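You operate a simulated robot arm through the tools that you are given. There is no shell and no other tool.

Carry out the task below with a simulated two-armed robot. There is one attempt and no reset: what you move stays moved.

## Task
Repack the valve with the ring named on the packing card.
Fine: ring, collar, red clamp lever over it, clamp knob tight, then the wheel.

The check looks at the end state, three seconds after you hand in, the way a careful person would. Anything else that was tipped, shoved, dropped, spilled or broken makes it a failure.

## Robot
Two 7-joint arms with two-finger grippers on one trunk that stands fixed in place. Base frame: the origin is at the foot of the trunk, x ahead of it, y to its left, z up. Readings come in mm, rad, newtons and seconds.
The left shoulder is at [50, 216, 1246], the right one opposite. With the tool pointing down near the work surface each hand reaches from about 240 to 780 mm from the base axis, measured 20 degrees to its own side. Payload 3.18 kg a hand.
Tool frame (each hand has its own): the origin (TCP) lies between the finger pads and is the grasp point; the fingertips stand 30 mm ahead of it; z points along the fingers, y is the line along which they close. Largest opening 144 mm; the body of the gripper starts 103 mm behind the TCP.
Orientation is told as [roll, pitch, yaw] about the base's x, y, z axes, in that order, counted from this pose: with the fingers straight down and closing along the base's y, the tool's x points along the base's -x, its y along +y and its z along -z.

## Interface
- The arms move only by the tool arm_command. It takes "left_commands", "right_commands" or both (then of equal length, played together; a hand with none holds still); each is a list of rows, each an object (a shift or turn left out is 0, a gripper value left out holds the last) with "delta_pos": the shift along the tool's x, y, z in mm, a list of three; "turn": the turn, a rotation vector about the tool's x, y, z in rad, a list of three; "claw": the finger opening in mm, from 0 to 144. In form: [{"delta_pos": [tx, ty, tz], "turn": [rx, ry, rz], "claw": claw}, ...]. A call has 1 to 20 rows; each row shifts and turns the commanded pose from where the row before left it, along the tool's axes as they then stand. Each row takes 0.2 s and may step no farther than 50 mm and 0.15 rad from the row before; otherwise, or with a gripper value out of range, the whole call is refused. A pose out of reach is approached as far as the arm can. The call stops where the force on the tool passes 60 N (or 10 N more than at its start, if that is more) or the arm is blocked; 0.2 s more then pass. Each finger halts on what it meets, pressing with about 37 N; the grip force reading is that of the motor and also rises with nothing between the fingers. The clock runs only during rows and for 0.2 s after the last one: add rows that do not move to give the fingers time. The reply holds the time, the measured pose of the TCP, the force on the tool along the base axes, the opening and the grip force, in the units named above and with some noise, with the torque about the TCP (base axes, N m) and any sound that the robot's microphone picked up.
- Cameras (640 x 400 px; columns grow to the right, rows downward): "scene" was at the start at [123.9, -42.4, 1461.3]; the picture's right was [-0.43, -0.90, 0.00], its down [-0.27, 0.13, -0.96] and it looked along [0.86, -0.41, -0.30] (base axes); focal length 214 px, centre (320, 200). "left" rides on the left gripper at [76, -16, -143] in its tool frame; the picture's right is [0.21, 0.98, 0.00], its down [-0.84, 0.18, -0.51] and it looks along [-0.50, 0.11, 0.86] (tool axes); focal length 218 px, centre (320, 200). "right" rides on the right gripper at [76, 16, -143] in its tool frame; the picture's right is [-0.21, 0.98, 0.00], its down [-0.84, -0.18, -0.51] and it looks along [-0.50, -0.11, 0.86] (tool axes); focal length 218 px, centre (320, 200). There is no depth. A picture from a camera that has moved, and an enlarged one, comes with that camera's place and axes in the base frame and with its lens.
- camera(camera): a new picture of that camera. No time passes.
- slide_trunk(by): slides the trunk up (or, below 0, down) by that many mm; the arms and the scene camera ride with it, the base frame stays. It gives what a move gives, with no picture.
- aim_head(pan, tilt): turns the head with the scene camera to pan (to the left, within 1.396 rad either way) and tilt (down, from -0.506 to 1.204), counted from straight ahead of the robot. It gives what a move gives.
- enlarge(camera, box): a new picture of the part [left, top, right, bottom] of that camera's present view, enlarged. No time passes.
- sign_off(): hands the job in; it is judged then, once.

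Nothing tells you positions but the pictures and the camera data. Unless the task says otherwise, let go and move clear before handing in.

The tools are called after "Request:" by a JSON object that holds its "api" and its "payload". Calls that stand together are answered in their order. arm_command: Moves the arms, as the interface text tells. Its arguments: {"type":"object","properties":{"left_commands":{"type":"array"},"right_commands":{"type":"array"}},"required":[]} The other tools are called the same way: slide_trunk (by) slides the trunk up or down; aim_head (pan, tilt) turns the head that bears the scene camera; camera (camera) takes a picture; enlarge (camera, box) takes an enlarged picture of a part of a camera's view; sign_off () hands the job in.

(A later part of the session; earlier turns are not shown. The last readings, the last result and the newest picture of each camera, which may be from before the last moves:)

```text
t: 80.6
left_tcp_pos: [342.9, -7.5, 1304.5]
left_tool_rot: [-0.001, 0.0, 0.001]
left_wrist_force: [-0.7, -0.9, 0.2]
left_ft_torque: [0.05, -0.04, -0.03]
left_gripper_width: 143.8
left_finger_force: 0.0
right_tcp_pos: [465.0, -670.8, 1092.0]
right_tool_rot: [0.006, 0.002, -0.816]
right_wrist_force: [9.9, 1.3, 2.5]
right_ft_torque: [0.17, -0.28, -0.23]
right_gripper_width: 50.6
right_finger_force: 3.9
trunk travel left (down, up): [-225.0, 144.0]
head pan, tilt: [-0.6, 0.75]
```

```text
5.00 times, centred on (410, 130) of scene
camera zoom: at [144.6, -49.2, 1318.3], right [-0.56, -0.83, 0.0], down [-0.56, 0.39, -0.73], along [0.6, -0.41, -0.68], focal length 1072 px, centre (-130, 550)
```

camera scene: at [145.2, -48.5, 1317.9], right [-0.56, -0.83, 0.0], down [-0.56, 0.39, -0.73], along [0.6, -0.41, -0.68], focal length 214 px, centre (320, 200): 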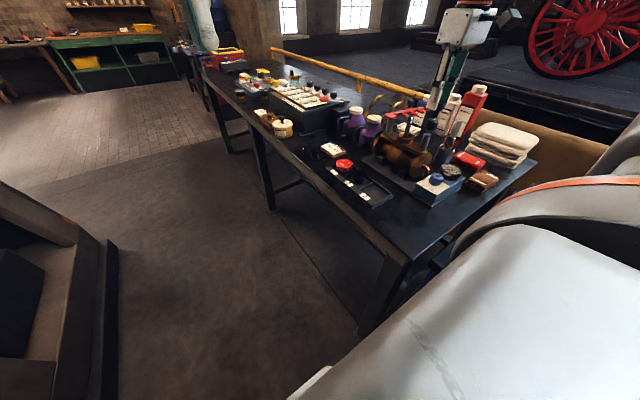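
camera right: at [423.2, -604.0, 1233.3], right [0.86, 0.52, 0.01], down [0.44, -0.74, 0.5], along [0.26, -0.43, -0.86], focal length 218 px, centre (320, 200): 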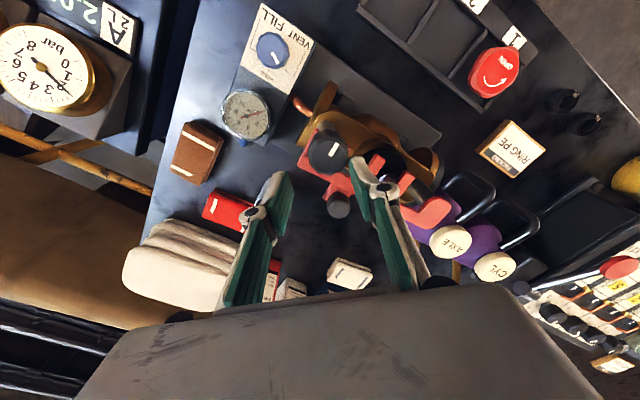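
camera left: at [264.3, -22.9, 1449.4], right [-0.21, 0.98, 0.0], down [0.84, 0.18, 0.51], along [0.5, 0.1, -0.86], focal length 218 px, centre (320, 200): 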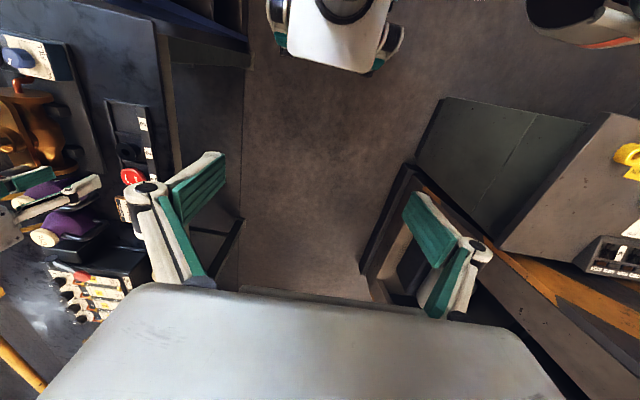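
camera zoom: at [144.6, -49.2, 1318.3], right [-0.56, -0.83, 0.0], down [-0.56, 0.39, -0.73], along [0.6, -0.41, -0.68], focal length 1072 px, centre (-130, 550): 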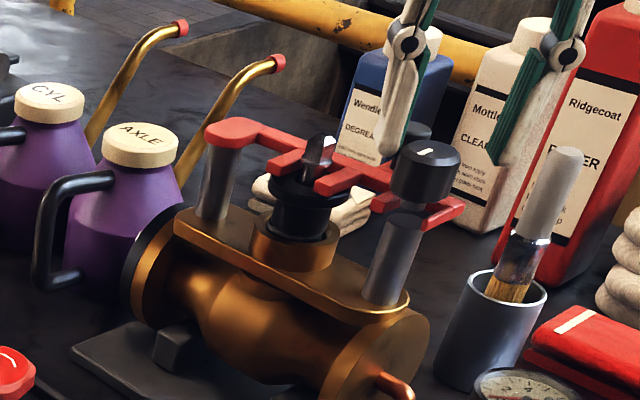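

Knob, lever and valve look undisturbed. I'll lift clear, re-square the hand and inspect.

Request:
{"api": "arm_command", "payload": {"right_commands": [{"delta_pos": [0, 0, -10]}, {"delta_pos": [0, 0, -25]}, {"delta_pos": [0, 0, -20], "claw": 76}, {"turn": [0, 0, -0.14]}, {"turn": [0, 0, -0.14]}, {"turn": [0, 0, -0.14]}, {"turn": [0, 0, -0.14]}, {"turn": [0, 0, -0.14]}, {"turn": [0, 0, -0.116]}, {}]}}

Request:
{"api": "camera", "payload": {"camera": "right"}}

Request:
{"api": "enlarge", "payload": {"camera": "right", "box": [270, 90, 410, 230]}}

Request:
{"api": "enlarge", "payload": {"camera": "scene", "box": [385, 95, 445, 155]}}

```text
t: 82.8
left_tcp_pos: [342.0, -5.6, 1305.0]
left_tool_rot: [-0.001, 0.001, 0.001]
left_wrist_force: [-0.8, -0.1, -0.3]
left_ft_torque: [-0.01, 0.0, -0.01]
left_gripper_width: 143.8
left_finger_force: 0.1
right_tcp_pos: [463.8, -670.2, 1145.3]
right_tool_rot: [0.002, -0.001, -0.004]
right_wrist_force: [-0.1, -0.2, 0.3]
right_ft_torque: [0.05, -0.01, 0.03]
right_gripper_width: 76.1
right_finger_force: 0.1
trunk travel left (down, up): [-225.0, 144.0]
head pan, tilt: [-0.6, 0.75]
```

```text
taken
camera right: at [386.8, -652.8, 1287.4], right [0.21, 0.98, 0.0], down [0.84, -0.18, 0.51], along [0.5, -0.11, -0.86], focal length 218 px, centre (320, 200)
```

right: 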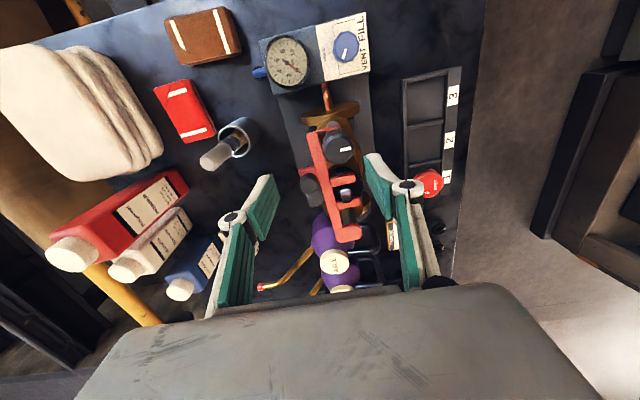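

```text
2.86 times, centred on (340, 160) of right
camera zoom: at [386.8, -652.8, 1287.4], right [0.21, 0.98, 0.0], down [0.84, -0.18, 0.51], along [0.5, -0.11, -0.86], focal length 624 px, centre (263, 314)
```

zoom: 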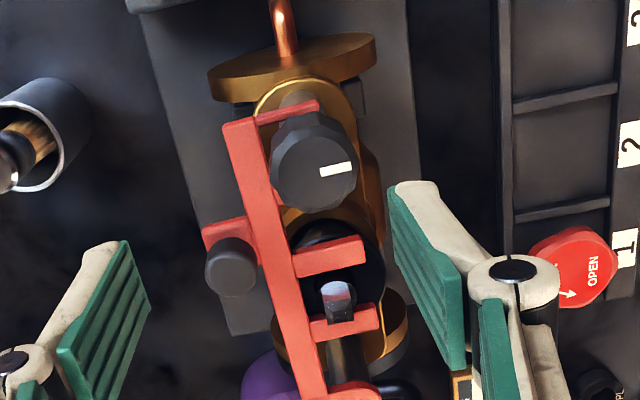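

```text
6.67 times, centred on (415, 125) of scene
camera zoom: at [144.3, -48.7, 1318.2], right [-0.56, -0.83, 0.0], down [-0.56, 0.39, -0.73], along [0.6, -0.41, -0.68], focal length 1430 px, centre (-313, 700)
```

zoom: 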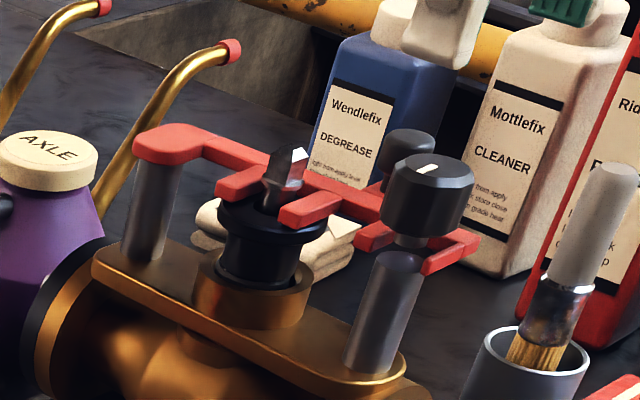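

Request:
{"api": "enlarge", "payload": {"camera": "scene", "box": [412, 105, 442, 140]}}

Request:
{"api": "enlarge", "payload": {"camera": "right", "box": [300, 100, 370, 160]}}

```text
11.43 times, centred on (427, 122) of scene
camera zoom: at [144.3, -48.7, 1318.2], right [-0.56, -0.83, 0.0], down [-0.56, 0.39, -0.73], along [0.6, -0.41, -0.68], focal length 2451 px, centre (-903, 1086)
```

zoom: 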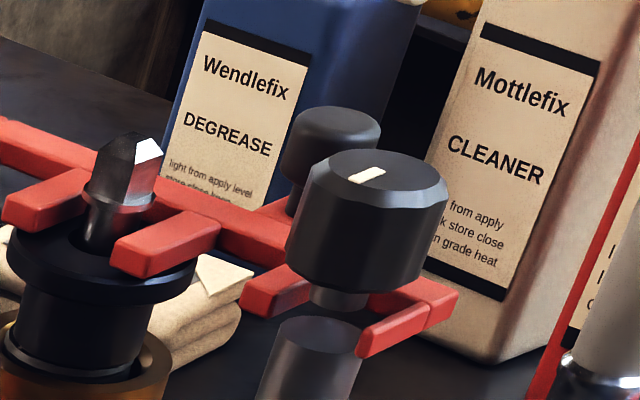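

```text
6.67 times, centred on (335, 130) of right
camera zoom: at [386.8, -652.8, 1287.4], right [0.21, 0.98, 0.0], down [0.84, -0.18, 0.51], along [0.5, -0.11, -0.86], focal length 1455 px, centre (220, 667)
```

zoom: 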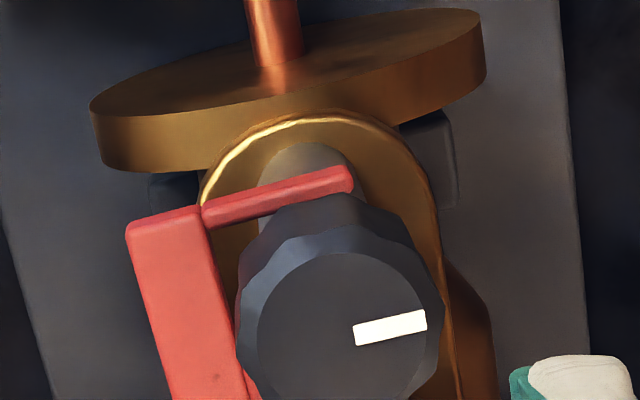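

Knob appears lower against the tines; I'll re-grip at a comfortable wrist angle and test whether it's really tight.

Request:
{"api": "arm_command", "payload": {"right_commands": [{"delta_pos": [3.4, 20.8, 0]}, {"turn": [0, 0, -0.14], "claw": 60}, {"turn": [0, 0, -0.14]}, {"turn": [0, 0, -0.14]}, {"turn": [0, 0, -0.14]}, {"turn": [0, 0, -0.14]}, {"delta_pos": [0, 0, 20]}, {"delta_pos": [0, 0, 20], "claw": 48}, {"delta_pos": [0, 0, 20]}, {}]}}

Request:
{"api": "enlarge", "payload": {"camera": "right", "box": [250, 110, 390, 230]}}

```text
t: 85.0
left_tcp_pos: [342.0, -6.9, 1305.5]
left_tool_rot: [-0.002, 0.001, 0.003]
left_wrist_force: [-0.1, 0.2, 0.2]
left_ft_torque: [-0.04, 0.02, 0.01]
left_gripper_width: 144.0
left_finger_force: 0.0
right_tcp_pos: [460.7, -647.7, 1085.1]
right_tool_rot: [0.001, 0.0, 0.694]
right_wrist_force: [-0.1, 0.4, -0.9]
right_ft_torque: [0.01, -0.02, 0.04]
right_gripper_width: 48.1
right_finger_force: 0.0
trunk travel left (down, up): [-225.0, 144.0]
head pan, tilt: [-0.6, 0.75]
```

```text
3.33 times, centred on (320, 170) of right
camera zoom: at [390.7, -683.3, 1226.8], right [-0.47, 0.89, 0.0], down [0.76, 0.4, 0.51], along [0.45, 0.24, -0.86], focal length 728 px, centre (320, 300)
```

zoom: 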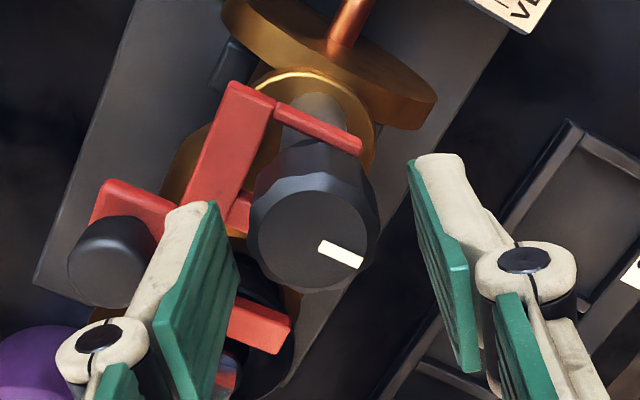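

Request:
{"api": "arm_command", "payload": {"right_commands": [{"delta_pos": [1.5, -2.2, 1]}, {"claw": 24}, {}, {}, {"turn": [0, 0, 0.12]}, {}]}}

Request:
{"api": "enlarge", "payload": {"camera": "right", "box": [250, 110, 390, 230]}}

Request:
{"api": "arm_command", "payload": {"right_commands": [{"turn": [0, 0, 0.12]}, {"turn": [0, 0, 0.12]}, {}]}}

Request:
{"api": "enlarge", "payload": {"camera": "right", "box": [250, 110, 390, 230]}}

```text
t: 86.4
left_tcp_pos: [342.0, -7.2, 1304.6]
left_tool_rot: [-0.001, 0.001, 0.001]
left_wrist_force: [-0.1, 0.1, 0.0]
left_ft_torque: [0.0, 0.0, -0.03]
left_gripper_width: 144.0
left_finger_force: 0.0
right_tcp_pos: [458.5, -651.0, 1084.2]
right_tool_rot: [0.003, 0.0, 0.572]
right_wrist_force: [-13.7, 11.4, -8.1]
right_ft_torque: [0.12, 0.73, 0.4]
right_gripper_width: 31.2
right_finger_force: 44.8
trunk travel left (down, up): [-225.0, 144.0]
head pan, tilt: [-0.6, 0.75]
```

```text
3.33 times, centred on (320, 170) of right
camera zoom: at [385.7, -678.0, 1226.5], right [-0.35, 0.94, 0.0], down [0.81, 0.3, 0.51], along [0.47, 0.18, -0.86], focal length 728 px, centre (320, 300)
```

zoom: 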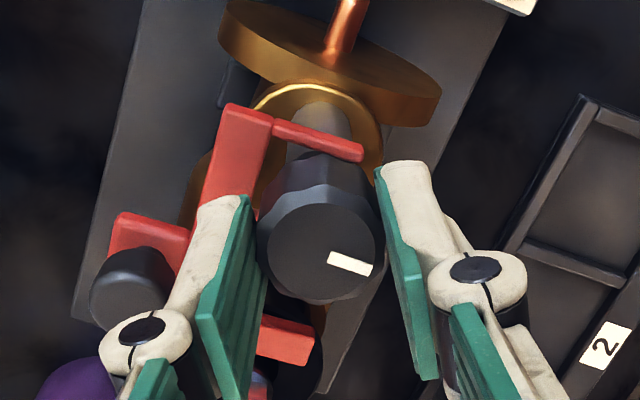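

```text
t: 87.2
left_tcp_pos: [342.1, -5.0, 1306.1]
left_tool_rot: [-0.004, 0.0, 0.002]
left_wrist_force: [0.2, 0.8, 0.5]
left_ft_torque: [0.01, 0.0, 0.0]
left_gripper_width: 144.2
left_finger_force: 0.0
right_tcp_pos: [460.3, -649.6, 1085.3]
right_tool_rot: [0.001, -0.001, 0.332]
right_wrist_force: [-11.5, 15.1, -7.9]
right_ft_torque: [0.47, 0.3, 0.44]
right_gripper_width: 31.7
right_finger_force: 44.8
trunk travel left (down, up): [-225.0, 144.0]
head pan, tilt: [-0.6, 0.75]
```

```text
3.33 times, centred on (320, 170) of right
camera zoom: at [381.9, -658.9, 1227.3], right [-0.12, 0.99, 0.0], down [0.85, 0.1, 0.51], along [0.51, 0.06, -0.86], focal length 728 px, centre (320, 300)
```

zoom: 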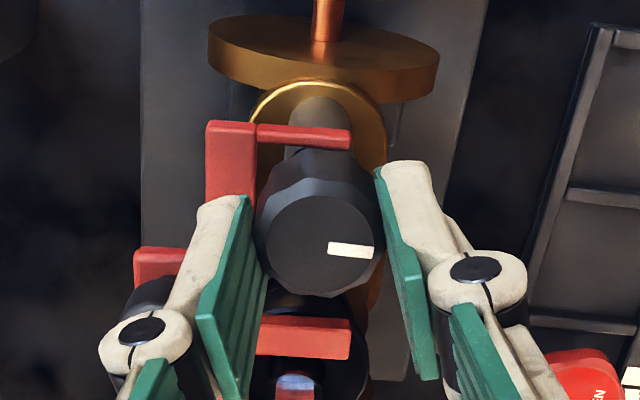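

The mark no longer moves and the fingers slip at 0.44 N·m — the knob is tight. I'll release it and rise.

Request:
{"api": "arm_command", "payload": {"right_commands": [{"claw": 46}, {}, {"delta_pos": [0, 0, -25]}, {"delta_pos": [0, 0, -30]}, {"turn": [0, 0, 0.11], "claw": 76}, {"turn": [0, 0, 0.11]}, {"turn": [0, 0, 0.112]}, {}]}}

Request:
{"api": "enlarge", "payload": {"camera": "right", "box": [250, 80, 410, 220]}}

Request:
{"api": "enlarge", "payload": {"camera": "scene", "box": [385, 95, 445, 155]}}

```text
t: 89.0
left_tcp_pos: [342.3, -6.0, 1306.3]
left_tool_rot: [-0.001, 0.0, 0.003]
left_wrist_force: [0.4, -0.4, -0.1]
left_ft_torque: [0.03, 0.01, 0.0]
left_gripper_width: 144.0
left_finger_force: 0.0
right_tcp_pos: [459.7, -650.2, 1140.3]
right_tool_rot: [0.001, -0.003, 0.0]
right_wrist_force: [-0.6, 0.0, -0.7]
right_ft_torque: [0.0, 0.01, 0.0]
right_gripper_width: 76.0
right_finger_force: 0.0
trunk travel left (down, up): [-225.0, 144.0]
head pan, tilt: [-0.6, 0.75]
```

```text
2.86 times, centred on (330, 150) of right
camera zoom: at [383.0, -634.6, 1281.8], right [0.21, 0.98, 0.0], down [0.84, -0.18, 0.51], along [0.5, -0.1, -0.86], focal length 624 px, centre (291, 343)
```

zoom: 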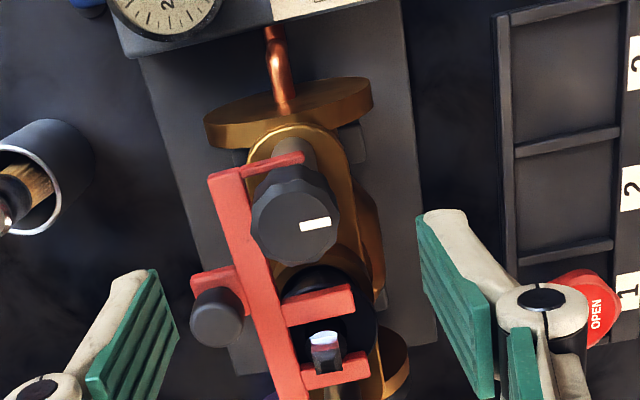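

```text
6.67 times, centred on (415, 125) of scene
camera zoom: at [144.3, -48.6, 1318.2], right [-0.56, -0.83, 0.0], down [-0.56, 0.39, -0.73], along [0.6, -0.41, -0.68], focal length 1430 px, centre (-313, 700)
```

zoom: 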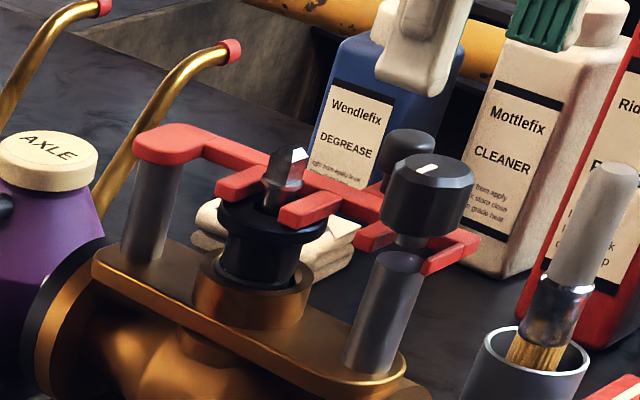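

Now the wheel. I'll study the stem tip's shape and then the wheel.

Request:
{"api": "arm_command", "payload": {"right_commands": [{"delta_pos": [-30, 10, 0]}, {"delta_pos": [-30, 10, 0]}, {}]}}

Request:
{"api": "enlarge", "payload": {"camera": "right", "box": [270, 110, 330, 160]}}

Request:
{"api": "enlarge", "payload": {"camera": "right", "box": [250, 80, 410, 220]}}

Request:
{"api": "enlarge", "payload": {"camera": "scene", "box": [395, 105, 425, 135]}}

```text
t: 89.8
left_tcp_pos: [342.9, -6.5, 1305.1]
left_tool_rot: [-0.001, -0.002, 0.001]
left_wrist_force: [-0.1, -0.3, -0.5]
left_ft_torque: [0.03, 0.0, -0.04]
left_gripper_width: 144.2
left_finger_force: 0.1
right_tcp_pos: [521.7, -631.0, 1140.6]
right_tool_rot: [0.001, -0.002, 0.002]
right_wrist_force: [0.4, 0.2, 0.9]
right_ft_torque: [0.02, -0.04, 0.02]
right_gripper_width: 76.2
right_finger_force: 0.1
trunk travel left (down, up): [-225.0, 144.0]
head pan, tilt: [-0.6, 0.75]
```

```text
8.00 times, centred on (300, 135) of right
camera zoom: at [443.5, -613.7, 1282.4], right [0.21, 0.98, 0.0], down [0.84, -0.18, 0.51], along [0.5, -0.1, -0.86], focal length 1746 px, centre (480, 720)
```

zoom: 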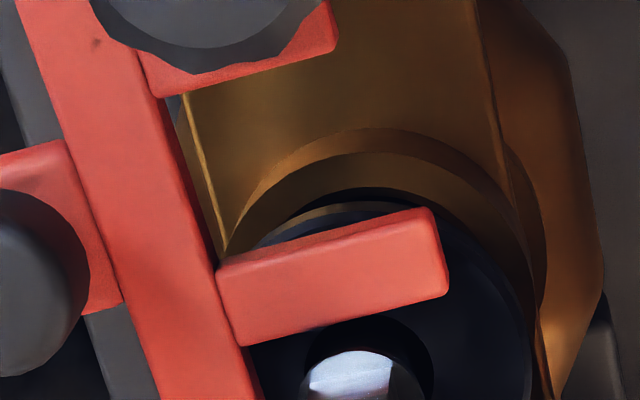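

```text
2.86 times, centred on (330, 150) of right
camera zoom: at [443.5, -613.7, 1282.4], right [0.21, 0.98, 0.0], down [0.84, -0.18, 0.51], along [0.5, -0.1, -0.86], focal length 624 px, centre (291, 343)
```

zoom: 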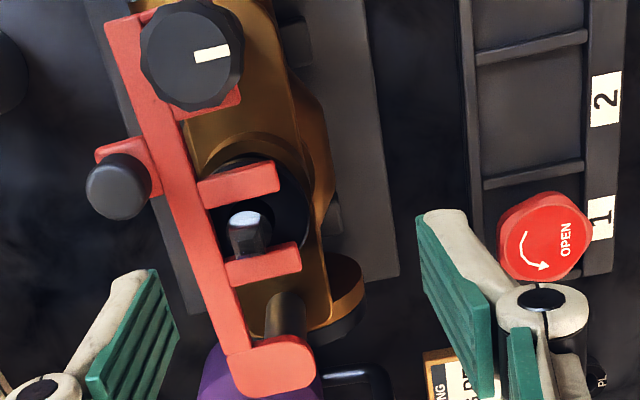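

```text
13.33 times, centred on (410, 120) of scene
camera zoom: at [144.0, -48.6, 1318.3], right [-0.56, -0.83, 0.0], down [-0.56, 0.39, -0.73], along [0.6, -0.41, -0.68], focal length 2860 px, centre (-880, 1267)
```

zoom: 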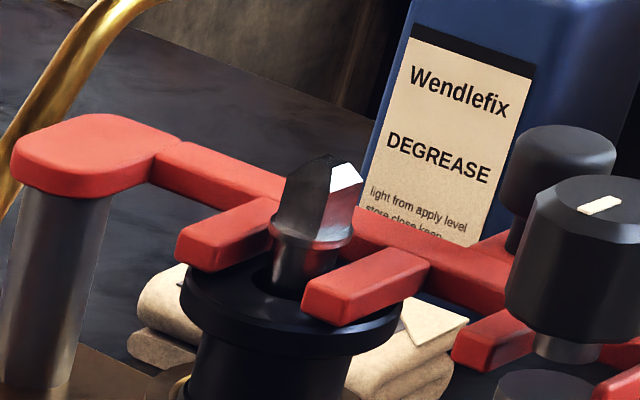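

The stem ends in a square drive roughly aligned with the base axes. I'll go look at the wheel closely.

Request:
{"api": "arm_command", "payload": {"right_commands": [{"delta_pos": [-23, 38, 0]}, {"delta_pos": [-23, 38, 0]}, {"delta_pos": [-23, 38, 0]}, {"delta_pos": [-22, 39, 0]}, {"delta_pos": [0, 0, 45]}, {"delta_pos": [0, 0, 45]}, {"delta_pos": [0, 0, 45]}, {}]}}

Request:
{"api": "camera", "payload": {"camera": "right"}}

Request:
{"api": "enlarge", "payload": {"camera": "right", "box": [240, 90, 400, 210]}}

Request:
{"api": "enlarge", "payload": {"camera": "scene", "box": [320, 140, 380, 190]}}

```text
t: 91.6
left_tcp_pos: [341.7, -6.1, 1304.7]
left_tool_rot: [-0.001, -0.001, 0.003]
left_wrist_force: [-0.3, -0.3, 0.0]
left_ft_torque: [-0.04, -0.03, 0.0]
left_gripper_width: 143.9
left_finger_force: 0.0
right_tcp_pos: [613.1, -478.3, 1004.8]
right_tool_rot: [0.001, -0.003, 0.003]
right_wrist_force: [-0.2, 0.6, 0.9]
right_ft_torque: [0.02, 0.03, 0.03]
right_gripper_width: 76.2
right_finger_force: 0.1
trunk travel left (down, up): [-225.0, 144.0]
head pan, tilt: [-0.6, 0.75]
```

```text
taken
camera right: at [534.8, -461.3, 1146.3], right [0.21, 0.98, 0.0], down [0.84, -0.18, 0.51], along [0.5, -0.1, -0.86], focal length 218 px, centre (320, 200)
```

right: 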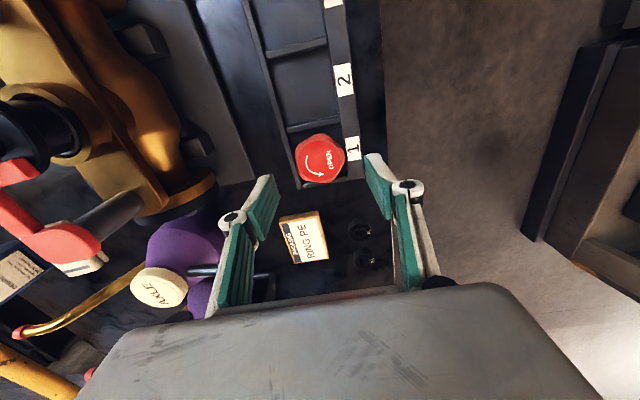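

```text
3.33 times, centred on (320, 150) of right
camera zoom: at [534.8, -461.3, 1146.3], right [0.21, 0.98, 0.0], down [0.84, -0.18, 0.51], along [0.5, -0.1, -0.86], focal length 728 px, centre (320, 367)
```

zoom: 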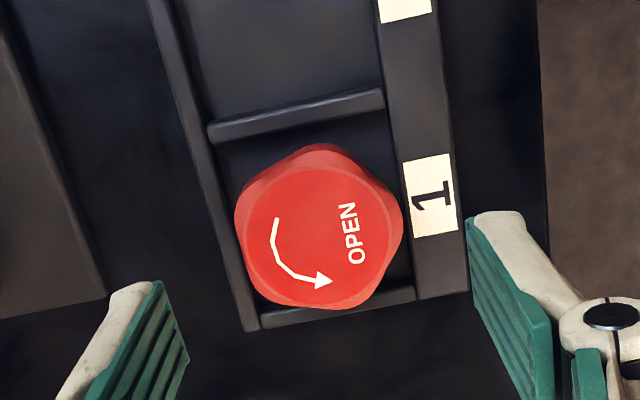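

```text
8.00 times, centred on (350, 165) of scene
camera zoom: at [143.8, -48.2, 1318.4], right [-0.56, -0.83, 0.0], down [-0.56, 0.38, -0.73], along [0.6, -0.41, -0.68], focal length 1716 px, centre (80, 480)
```

zoom: 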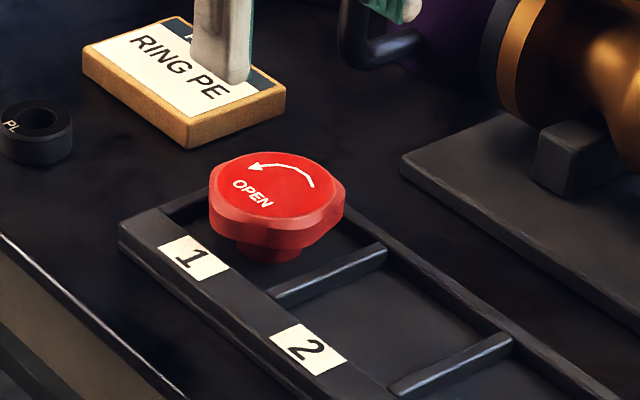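

The wheel centre is near (626,-480), top z ≈ 901, about 59 mm across. Approaching to grip its rim.

Request:
{"api": "arm_command", "payload": {"right_commands": [{"delta_pos": [-13, -2, 20], "claw": 90}, {"delta_pos": [0, 0, 25]}, {"delta_pos": [0, 0, 20]}, {}, {}]}}

Request:
{"api": "enlarge", "payload": {"camera": "right", "box": [230, 100, 410, 230]}}

Request:
{"api": "enlarge", "payload": {"camera": "scene", "box": [320, 140, 380, 190]}}

```text
t: 92.8
left_tcp_pos: [343.0, -7.2, 1305.2]
left_tool_rot: [-0.001, 0.001, 0.001]
left_wrist_force: [-0.4, 1.3, -0.1]
left_ft_torque: [0.03, 0.0, 0.02]
left_gripper_width: 144.0
left_finger_force: 0.0
right_tcp_pos: [626.3, -479.6, 938.2]
right_tool_rot: [0.0, -0.005, 0.002]
right_wrist_force: [0.7, -0.1, 0.4]
right_ft_torque: [0.01, -0.01, 0.0]
right_gripper_width: 90.0
right_finger_force: 0.2
trunk travel left (down, up): [-225.0, 144.0]
head pan, tilt: [-0.6, 0.75]
```

```text
3.08 times, centred on (320, 165) of right
camera zoom: at [549.3, -463.5, 1080.5], right [0.21, 0.98, 0.0], down [0.84, -0.18, 0.51], along [0.5, -0.1, -0.86], focal length 672 px, centre (320, 308)
```

zoom: 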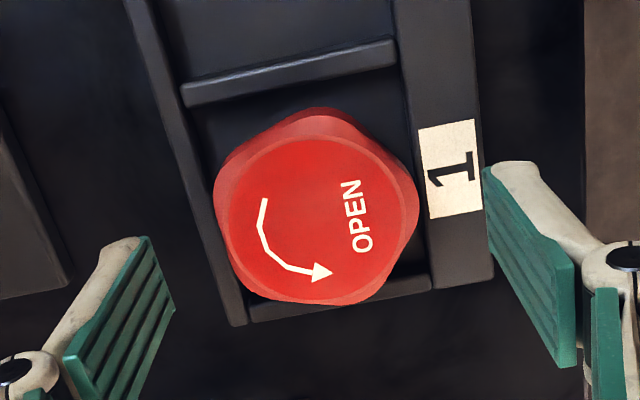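

```text
8.00 times, centred on (350, 165) of scene
camera zoom: at [144.7, -48.9, 1318.1], right [-0.56, -0.83, 0.0], down [-0.56, 0.39, -0.73], along [0.6, -0.41, -0.68], focal length 1716 px, centre (80, 480)
```

zoom: 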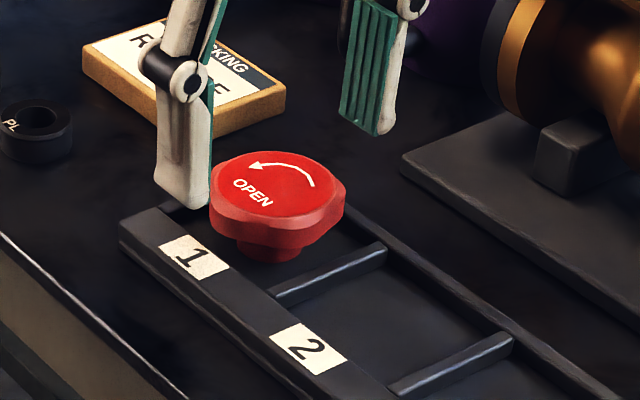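

Centred. Descending to rim level and gripping.

Request:
{"api": "arm_command", "payload": {"right_commands": [{"delta_pos": [0, -0.5, 13]}, {"delta_pos": [0, 0, 13]}, {"claw": 40}, {}, {}]}}

Request:
{"api": "enlarge", "payload": {"camera": "right", "box": [230, 100, 410, 230]}}

Request:
{"api": "enlarge", "payload": {"camera": "scene", "box": [320, 140, 380, 190]}}

```text
t: 94.0
left_tcp_pos: [342.8, -7.5, 1304.1]
left_tool_rot: [0.0, 0.0, 0.002]
left_wrist_force: [-0.3, -0.9, 1.0]
left_ft_torque: [0.0, 0.02, -0.03]
left_gripper_width: 144.2
left_finger_force: 0.1
right_tcp_pos: [626.6, -480.8, 913.9]
right_tool_rot: [0.001, -0.001, 0.002]
right_wrist_force: [0.4, -0.2, -0.1]
right_ft_torque: [0.02, -0.04, -0.03]
right_gripper_width: 59.2
right_finger_force: 36.9
trunk travel left (down, up): [-225.0, 144.0]
head pan, tilt: [-0.6, 0.75]
```

```text
3.08 times, centred on (320, 165) of right
camera zoom: at [549.3, -464.1, 1055.3], right [0.21, 0.98, 0.0], down [0.84, -0.18, 0.51], along [0.5, -0.1, -0.86], focal length 672 px, centre (320, 308)
```

zoom: 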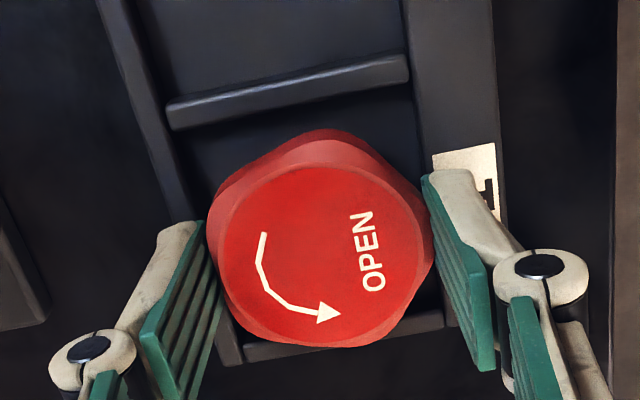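

```text
8.00 times, centred on (350, 165) of scene
camera zoom: at [144.5, -48.8, 1318.2], right [-0.56, -0.83, 0.0], down [-0.56, 0.39, -0.73], along [0.6, -0.41, -0.68], focal length 1716 px, centre (80, 480)
```

zoom: 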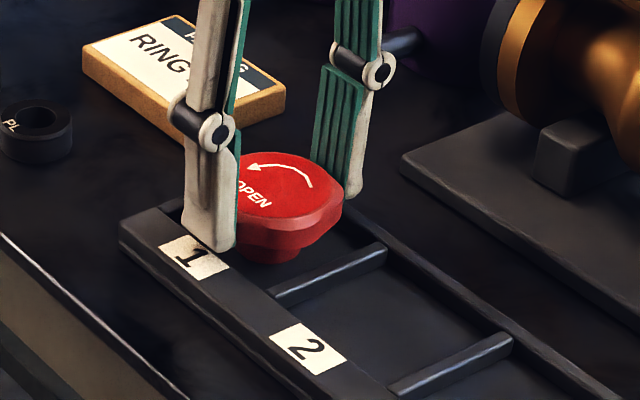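

The wheel is held at 59 mm. I'll lift it and bring it up near the head camera to look at its underside socket.

Request:
{"api": "arm_command", "payload": {"right_commands": [{"delta_pos": [0, 0, -15]}, {"delta_pos": [0, 0, -40]}, {"delta_pos": [0, 0, -45]}, {"delta_pos": [0, 0, -45]}, {"delta_pos": [20, 8, -40]}, {"delta_pos": [40, 16, -20]}, {"delta_pos": [40, 16, -20]}, {"delta_pos": [40, 16, -20]}, {"delta_pos": [36, 14, -30]}, {"delta_pos": [0, 0, -45]}, {"delta_pos": [0, 0, -45]}, {"delta_pos": [0, 0, -40]}, {}]}}

Request:
{"api": "aim_head", "payload": {"pan": -0.85, "tilt": 0.0}}

Request:
{"api": "camera", "payload": {"camera": "scene"}}

```text
t: 96.8
left_tcp_pos: [342.6, -6.1, 1305.3]
left_tool_rot: [-0.002, 0.0, 0.001]
left_wrist_force: [2.1, -1.0, 0.2]
left_ft_torque: [0.04, -0.01, 0.01]
left_gripper_width: 143.9
left_finger_force: 0.0
right_tcp_pos: [447.5, -414.7, 1318.1]
right_tool_rot: [0.003, -0.002, 0.002]
right_wrist_force: [-0.3, -0.1, -3.2]
right_ft_torque: [-0.02, 0.0, 0.0]
right_gripper_width: 58.7
right_finger_force: 37.0
trunk travel left (down, up): [-225.0, 144.0]
head pan, tilt: [-0.6, 0.75]
```

```text
t: 97.9
left_tcp_pos: [340.2, -8.0, 1307.9]
left_tool_rot: [-0.007, 0.004, 0.007]
left_wrist_force: [-2.5, -45.5, 68.0]
left_ft_torque: [5.56, 5.69, 4.02]
left_gripper_width: 144.0
left_finger_force: 0.0
right_tcp_pos: [447.6, -414.5, 1317.1]
right_tool_rot: [0.003, -0.001, 0.002]
right_wrist_force: [-0.2, 0.3, -2.8]
right_ft_torque: [-0.03, 0.03, -0.01]
right_gripper_width: 58.8
right_finger_force: 36.9
trunk travel left (down, up): [-225.0, 144.0]
head pan, tilt: [-0.85, 0.0]
```

```text
taken
camera scene: at [146.2, -56.7, 1333.0], right [-0.61, -0.79, 0.0], down [-0.43, 0.34, -0.84], along [0.66, -0.51, -0.55], focal length 214 px, centre (320, 200)
```

scene: 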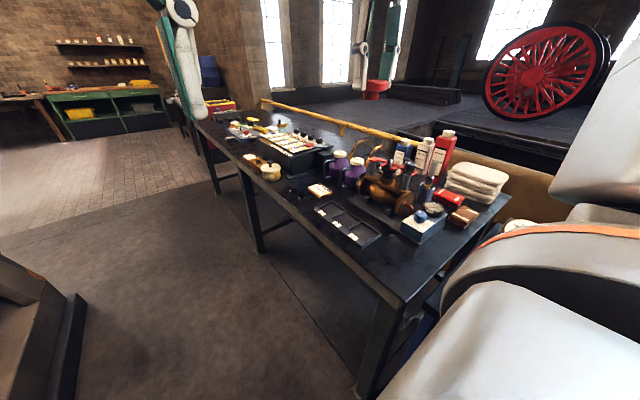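

The head ran into the left hand while tilting up (68 N on the left wrist). I'll put the head back immediately.

Request:
{"api": "aim_head", "payload": {"pan": -0.6, "tilt": 0.75}}

Request:
{"api": "camera", "payload": {"camera": "scene"}}

Request:
{"api": "camera", "payload": {"camera": "left"}}

```text
t: 99.0
left_tcp_pos: [342.6, -7.6, 1303.8]
left_tool_rot: [-0.001, 0.0, 0.001]
left_wrist_force: [-0.4, -0.5, -0.2]
left_ft_torque: [0.0, 0.02, -0.01]
left_gripper_width: 144.0
left_finger_force: 0.0
right_tcp_pos: [448.7, -414.2, 1316.1]
right_tool_rot: [0.001, -0.002, 0.003]
right_wrist_force: [0.3, 0.0, -3.7]
right_ft_torque: [0.0, 0.02, 0.03]
right_gripper_width: 58.9
right_finger_force: 37.1
trunk travel left (down, up): [-225.0, 144.0]
head pan, tilt: [-0.6, 0.75]
```

```text
taken
camera scene: at [144.6, -48.8, 1318.2], right [-0.57, -0.82, 0.0], down [-0.56, 0.39, -0.73], along [0.6, -0.41, -0.68], focal length 214 px, centre (320, 200)
```

scene: 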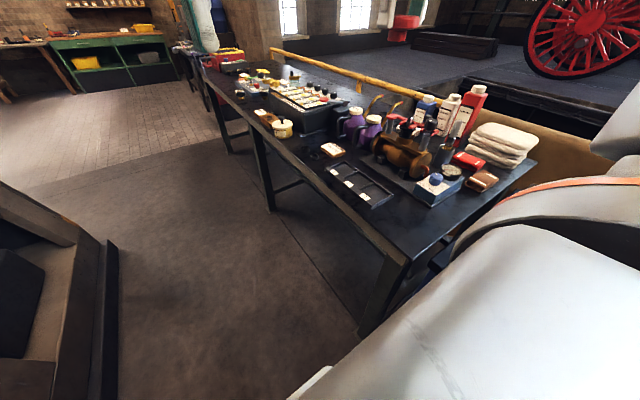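

```text
taken
camera left: at [266.7, -23.1, 1447.6], right [-0.21, 0.98, 0.0], down [0.84, 0.18, 0.51], along [0.5, 0.11, -0.86], focal length 218 px, centre (320, 200)
```

left: 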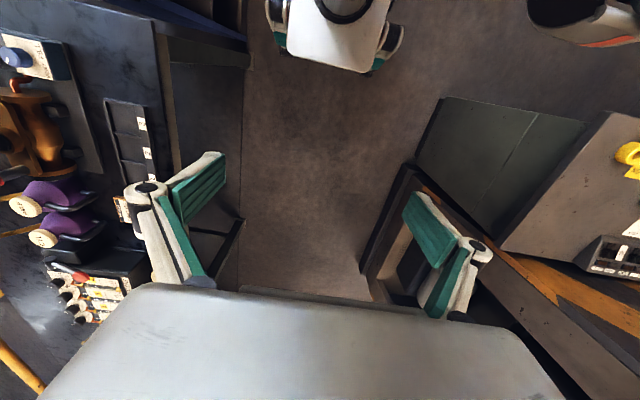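

Contact is relieved and nothing moved. With the head left where it is, I'll tilt the hand instead so the wheel's underside faces the camera.

Request:
{"api": "arm_command", "payload": {"right_commands": [{"delta_pos": [0, 0, 30], "turn": [-0.106, 0.09, 0]}, {"turn": [-0.106, 0.09, 0]}, {"turn": [-0.106, 0.09, 0]}, {"turn": [-0.106, 0.09, 0]}, {}]}}

Request:
{"api": "enlarge", "payload": {"camera": "scene", "box": [360, 0, 460, 70]}}

```text
t: 100.2
left_tcp_pos: [342.1, -6.8, 1305.3]
left_tool_rot: [0.0, -0.002, 0.001]
left_wrist_force: [-0.5, 0.1, 0.5]
left_ft_torque: [-0.07, -0.05, 0.04]
left_gripper_width: 144.1
left_finger_force: 0.2
right_tcp_pos: [446.6, -410.3, 1284.3]
right_tool_rot: [0.445, 0.345, 0.08]
right_wrist_force: [0.0, 0.4, -3.2]
right_ft_torque: [-0.06, -0.06, 0.01]
right_gripper_width: 58.8
right_finger_force: 37.3
right hand out of reach, approached as far as the arm can: row 4
trunk travel left (down, up): [-225.0, 144.0]
head pan, tilt: [-0.6, 0.75]
```

```text
5.71 times, centred on (410, 35) of scene
camera zoom: at [144.0, -48.6, 1318.4], right [-0.56, -0.83, 0.0], down [-0.56, 0.39, -0.73], along [0.6, -0.41, -0.68], focal length 1226 px, centre (-194, 1143)
```

zoom: 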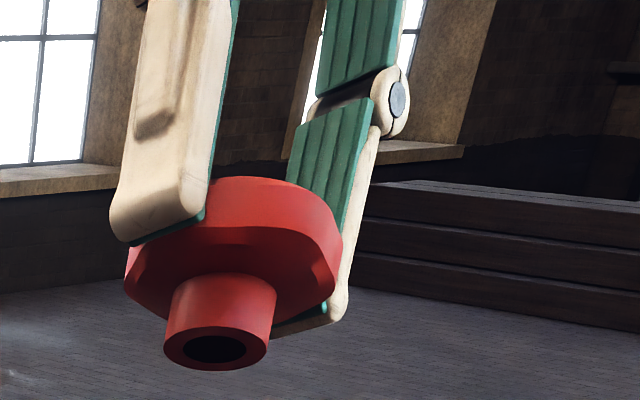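

Request:
{"api": "enlarge", "payload": {"camera": "scene", "box": [383, 48, 413, 70]}}

```text
16.00 times, centred on (398, 59) of scene
camera zoom: at [144.0, -48.6, 1318.4], right [-0.56, -0.83, 0.0], down [-0.56, 0.39, -0.73], along [0.6, -0.41, -0.68], focal length 3432 px, centre (-928, 2456)
```

zoom: 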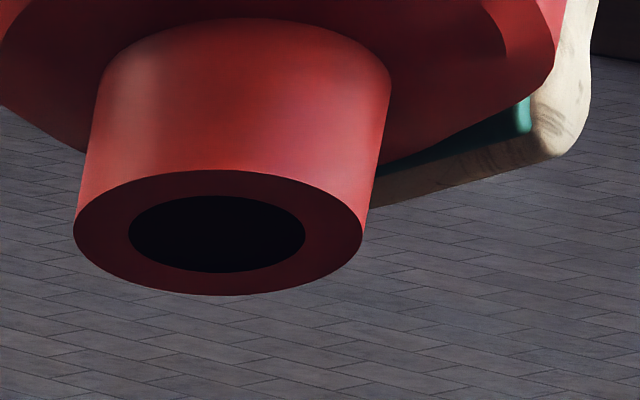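

The socket is a plain round bore (~19 mm in a 30 mm hub), so no angular alignment is needed. I'll level the hand again.

Request:
{"api": "arm_command", "payload": {"right_commands": [{"turn": [0.106, -0.09, 0]}, {"turn": [0.106, -0.09, 0]}, {"turn": [0.106, -0.09, 0]}, {"turn": [0.106, -0.09, 0]}, {}]}}

```text
t: 101.4
left_tcp_pos: [343.3, -6.8, 1304.8]
left_tool_rot: [-0.002, 0.003, 0.002]
left_wrist_force: [0.2, -0.3, -0.3]
left_ft_torque: [0.02, 0.01, -0.01]
left_gripper_width: 144.1
left_finger_force: 0.1
right_tcp_pos: [446.8, -410.7, 1283.6]
right_tool_rot: [0.002, -0.003, 0.003]
right_wrist_force: [-0.4, -0.3, -3.5]
right_ft_torque: [0.01, 0.03, 0.01]
right_gripper_width: 59.0
right_finger_force: 36.5
trunk travel left (down, up): [-225.0, 144.0]
head pan, tilt: [-0.6, 0.75]
```

Request:
{"api": "arm_command", "payload": {"right_commands": [{"delta_pos": [0, 0, 45]}, {"delta_pos": [0, 0, 45]}, {"delta_pos": [0, 0, 48]}, {"delta_pos": [-14, -40, 0]}, {"delta_pos": [-14, -40, 0]}, {"delta_pos": [-14, -40, 0]}, {"delta_pos": [-14, -40, 0]}, {"delta_pos": [-14, -40, 0]}, {"delta_pos": [-14, -39, 0]}, {}, {}]}}

Request:
{"api": "enlarge", "payload": {"camera": "right", "box": [240, 80, 400, 220]}}

Request:
{"api": "enlarge", "payload": {"camera": "scene", "box": [375, 60, 445, 140]}}

```text
t: 103.8
left_tcp_pos: [344.0, -7.1, 1305.8]
left_tool_rot: [-0.002, 0.001, 0.001]
left_wrist_force: [-0.3, 0.1, 0.4]
left_ft_torque: [0.04, 0.02, 0.0]
left_gripper_width: 144.0
left_finger_force: 0.1
right_tcp_pos: [529.4, -649.4, 1147.6]
right_tool_rot: [0.001, 0.0, 0.003]
right_wrist_force: [-0.3, -0.2, -3.6]
right_ft_torque: [0.0, -0.01, 0.01]
right_gripper_width: 59.1
right_finger_force: 36.9
trunk travel left (down, up): [-225.0, 144.0]
head pan, tilt: [-0.6, 0.75]
```

```text
2.86 times, centred on (320, 150) of right
camera zoom: at [451.5, -632.6, 1288.9], right [0.21, 0.98, 0.0], down [0.84, -0.18, 0.51], along [0.5, -0.1, -0.86], focal length 624 px, centre (320, 343)
```

zoom: 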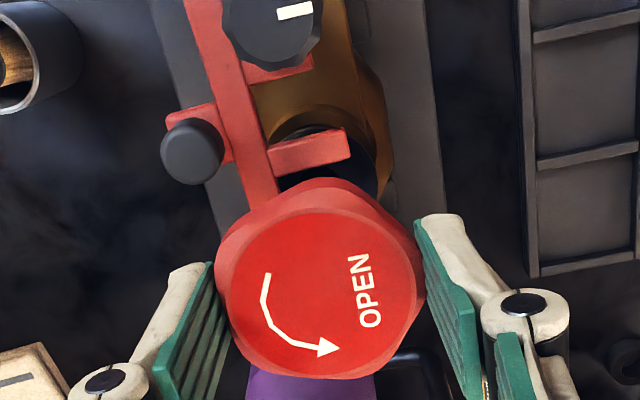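

```text
5.00 times, centred on (410, 100) of scene
camera zoom: at [145.1, -49.5, 1318.0], right [-0.56, -0.83, 0.0], down [-0.56, 0.39, -0.73], along [0.6, -0.41, -0.68], focal length 1072 px, centre (-130, 700)
```

zoom: 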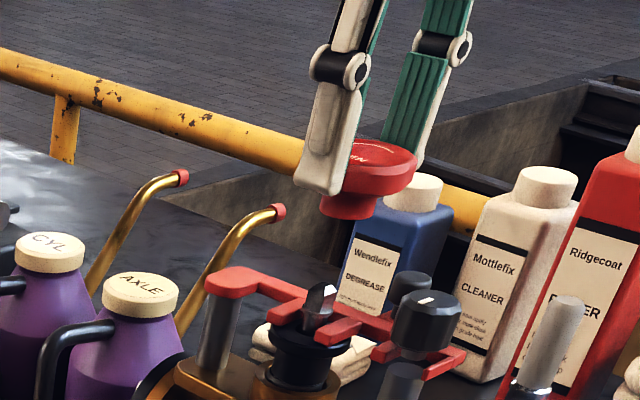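

Request:
{"api": "enlarge", "payload": {"camera": "right", "box": [260, 50, 380, 150]}}

Request:
{"api": "enlarge", "payload": {"camera": "scene", "box": [390, 80, 430, 130]}}

```text
4.00 times, centred on (320, 100) of right
camera zoom: at [451.5, -632.6, 1288.9], right [0.21, 0.98, 0.0], down [0.84, -0.18, 0.51], along [0.5, -0.1, -0.86], focal length 873 px, centre (320, 600)
```

zoom: 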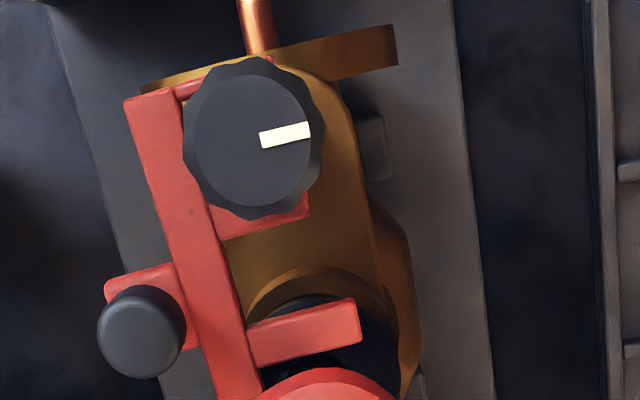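

```text
8.00 times, centred on (410, 105) of scene
camera zoom: at [145.1, -49.5, 1318.0], right [-0.56, -0.83, 0.0], down [-0.56, 0.39, -0.73], along [0.6, -0.41, -0.68], focal length 1716 px, centre (-400, 960)
```

zoom: 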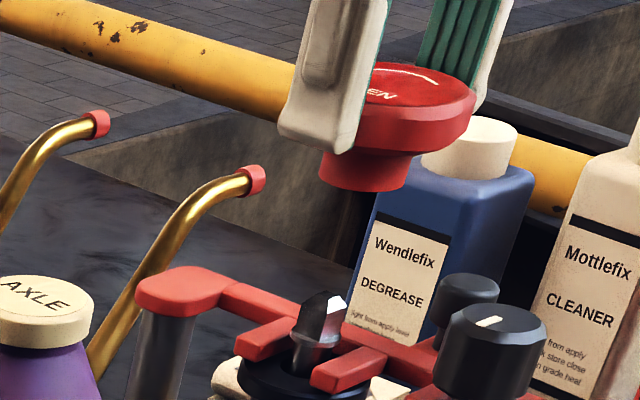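

The wheel bore looks about 4 mm short of the stem in x. I'll correct, lower to just above the tip, and compare again.

Request:
{"api": "arm_command", "payload": {"right_commands": [{"delta_pos": [-4.5, -0.8, 0]}, {"delta_pos": [0, 0, 15]}, {"delta_pos": [0, 0, 13]}, {}, {}]}}

Request:
{"api": "enlarge", "payload": {"camera": "right", "box": [240, 50, 400, 190]}}

Request:
{"api": "enlarge", "payload": {"camera": "scene", "box": [390, 90, 430, 130]}}

```text
t: 105.0
left_tcp_pos: [343.7, -6.4, 1305.0]
left_tool_rot: [-0.002, 0.0, 0.002]
left_wrist_force: [0.1, 0.7, 0.1]
left_ft_torque: [0.02, -0.01, 0.02]
left_gripper_width: 144.0
left_finger_force: 0.2
right_tcp_pos: [535.1, -649.7, 1116.8]
right_tool_rot: [0.001, 0.0, 0.002]
right_wrist_force: [1.0, -0.1, -3.4]
right_ft_torque: [0.02, -0.01, -0.02]
right_gripper_width: 58.6
right_finger_force: 37.1
trunk travel left (down, up): [-225.0, 144.0]
head pan, tilt: [-0.6, 0.75]
```

```text
2.86 times, centred on (320, 120) of right
camera zoom: at [457.7, -631.9, 1259.3], right [0.21, 0.98, 0.0], down [0.84, -0.18, 0.51], along [0.5, -0.1, -0.86], focal length 624 px, centre (320, 429)
```

zoom: 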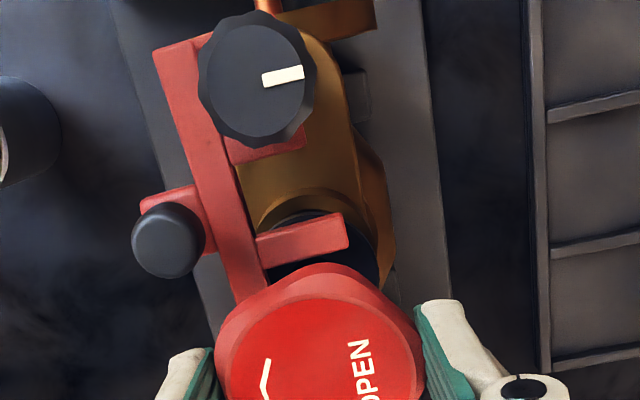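

```text
10.00 times, centred on (410, 110) of scene
camera zoom: at [144.7, -49.0, 1318.1], right [-0.56, -0.83, 0.0], down [-0.56, 0.39, -0.73], along [0.6, -0.41, -0.68], focal length 2145 px, centre (-580, 1100)
```

zoom: 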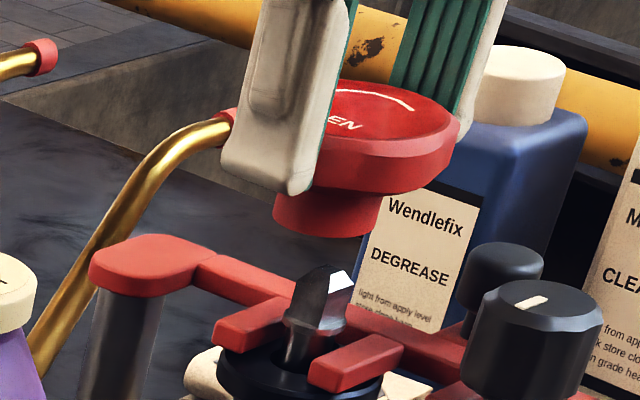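

Both views now agree the wheel is about 2.5 mm too far in x and 2 mm in y. Correcting.

Request:
{"api": "arm_command", "payload": {"right_commands": [{"delta_pos": [2.5, -2.2, 0]}, {}, {}]}}

Request:
{"api": "enlarge", "payload": {"camera": "right", "box": [240, 50, 400, 190]}}

Request:
{"api": "enlarge", "payload": {"camera": "scene", "box": [390, 90, 430, 130]}}

```text
t: 105.8
left_tcp_pos: [343.5, -6.2, 1304.4]
left_tool_rot: [-0.002, -0.002, 0.003]
left_wrist_force: [-0.8, 0.2, 0.8]
left_ft_torque: [-0.01, 0.03, 0.02]
left_gripper_width: 143.9
left_finger_force: 0.1
right_tcp_pos: [532.1, -650.6, 1118.0]
right_tool_rot: [0.002, 0.001, 0.001]
right_wrist_force: [-0.7, 0.0, -2.2]
right_ft_torque: [0.0, -0.02, -0.02]
right_gripper_width: 59.1
right_finger_force: 37.0
trunk travel left (down, up): [-225.0, 144.0]
head pan, tilt: [-0.6, 0.75]
```

```text
2.86 times, centred on (320, 120) of right
camera zoom: at [455.0, -633.7, 1259.7], right [0.21, 0.98, 0.0], down [0.84, -0.18, 0.51], along [0.5, -0.1, -0.86], focal length 624 px, centre (320, 429)
```

zoom: 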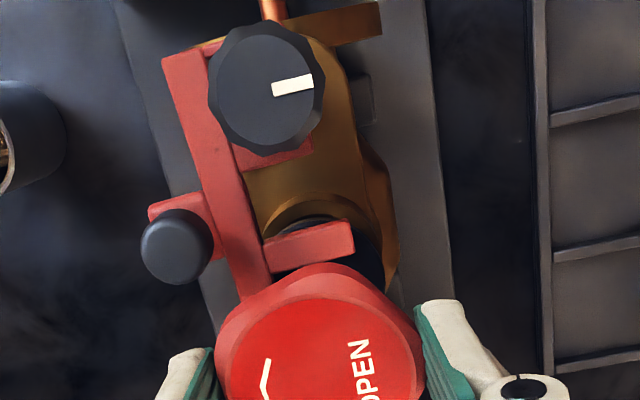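

```text
10.00 times, centred on (410, 110) of scene
camera zoom: at [144.5, -49.0, 1318.2], right [-0.56, -0.83, 0.0], down [-0.56, 0.39, -0.73], along [0.6, -0.41, -0.68], focal length 2145 px, centre (-580, 1100)
```

zoom: 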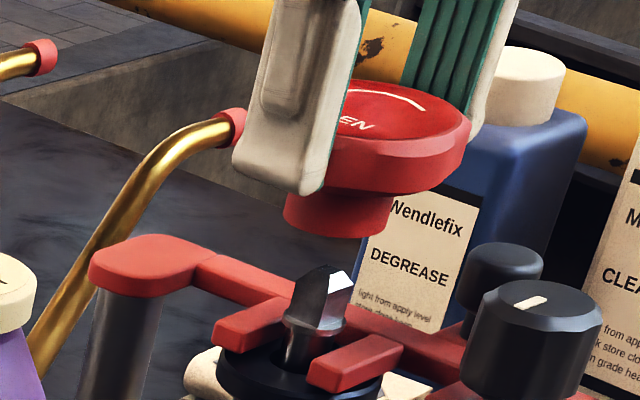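

Aligned in both views within ~1 mm. Lowering the wheel onto the stem in small steps.

Request:
{"api": "arm_command", "payload": {"right_commands": [{"delta_pos": [0, -0.3, 6]}, {"delta_pos": [0, 0, 4]}, {"delta_pos": [0, 0, 3]}, {"delta_pos": [0, 0, 3]}, {"delta_pos": [0, 0, 3]}, {}]}}

Request:
{"api": "enlarge", "payload": {"camera": "scene", "box": [390, 90, 430, 130]}}

```text
t: 107.2
left_tcp_pos: [341.7, -6.2, 1306.8]
left_tool_rot: [-0.003, 0.0, 0.001]
left_wrist_force: [1.0, -0.1, -0.1]
left_ft_torque: [0.0, -0.01, 0.0]
left_gripper_width: 144.2
left_finger_force: 0.1
right_tcp_pos: [530.8, -652.3, 1100.5]
right_tool_rot: [0.0, -0.002, 0.002]
right_wrist_force: [-4.7, 1.4, 10.0]
right_ft_torque: [0.02, 0.3, -0.05]
right_gripper_width: 59.1
right_finger_force: 37.2
trunk travel left (down, up): [-225.0, 144.0]
head pan, tilt: [-0.6, 0.75]
```

```text
10.00 times, centred on (410, 110) of scene
camera zoom: at [143.0, -47.8, 1318.6], right [-0.56, -0.83, 0.0], down [-0.56, 0.38, -0.73], along [0.6, -0.41, -0.68], focal length 2145 px, centre (-580, 1100)
```

zoom: 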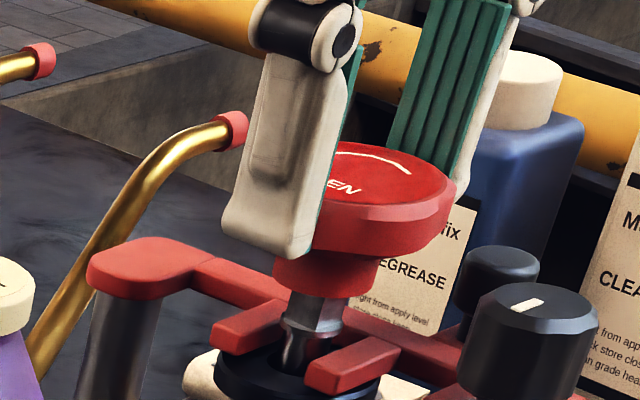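

The hub is over the tip with light side contact. I'll nudge with the contact force and continue.

Request:
{"api": "arm_command", "payload": {"right_commands": [{"delta_pos": [0.6, 1.2, 0]}, {"delta_pos": [0, 0, 2]}, {"delta_pos": [0, 0, 2]}, {}]}}

Request:
{"api": "enlarge", "payload": {"camera": "scene", "box": [390, 90, 430, 130]}}

```text
t: 108.2
left_tcp_pos: [341.6, -6.7, 1304.8]
left_tool_rot: [-0.002, 0.0, 0.003]
left_wrist_force: [0.1, 0.2, -0.4]
left_ft_torque: [-0.01, -0.02, 0.02]
left_gripper_width: 143.9
left_finger_force: 0.1
right_tcp_pos: [531.0, -650.5, 1093.3]
right_tool_rot: [0.002, 0.001, 0.0]
right_wrist_force: [-11.1, 1.2, -7.2]
right_ft_torque: [0.03, 0.43, 0.01]
right_gripper_width: 59.2
right_finger_force: 37.7
trunk travel left (down, up): [-225.0, 144.0]
head pan, tilt: [-0.6, 0.75]
```

```text
10.00 times, centred on (410, 110) of scene
camera zoom: at [143.7, -49.2, 1318.1], right [-0.56, -0.83, 0.0], down [-0.56, 0.39, -0.73], along [0.6, -0.41, -0.68], focal length 2145 px, centre (-580, 1100)
```

zoom: 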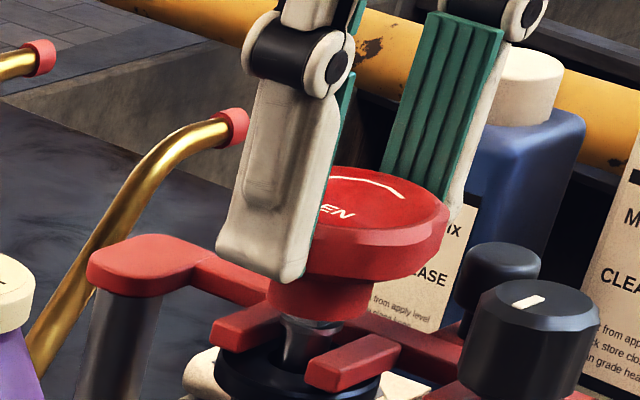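

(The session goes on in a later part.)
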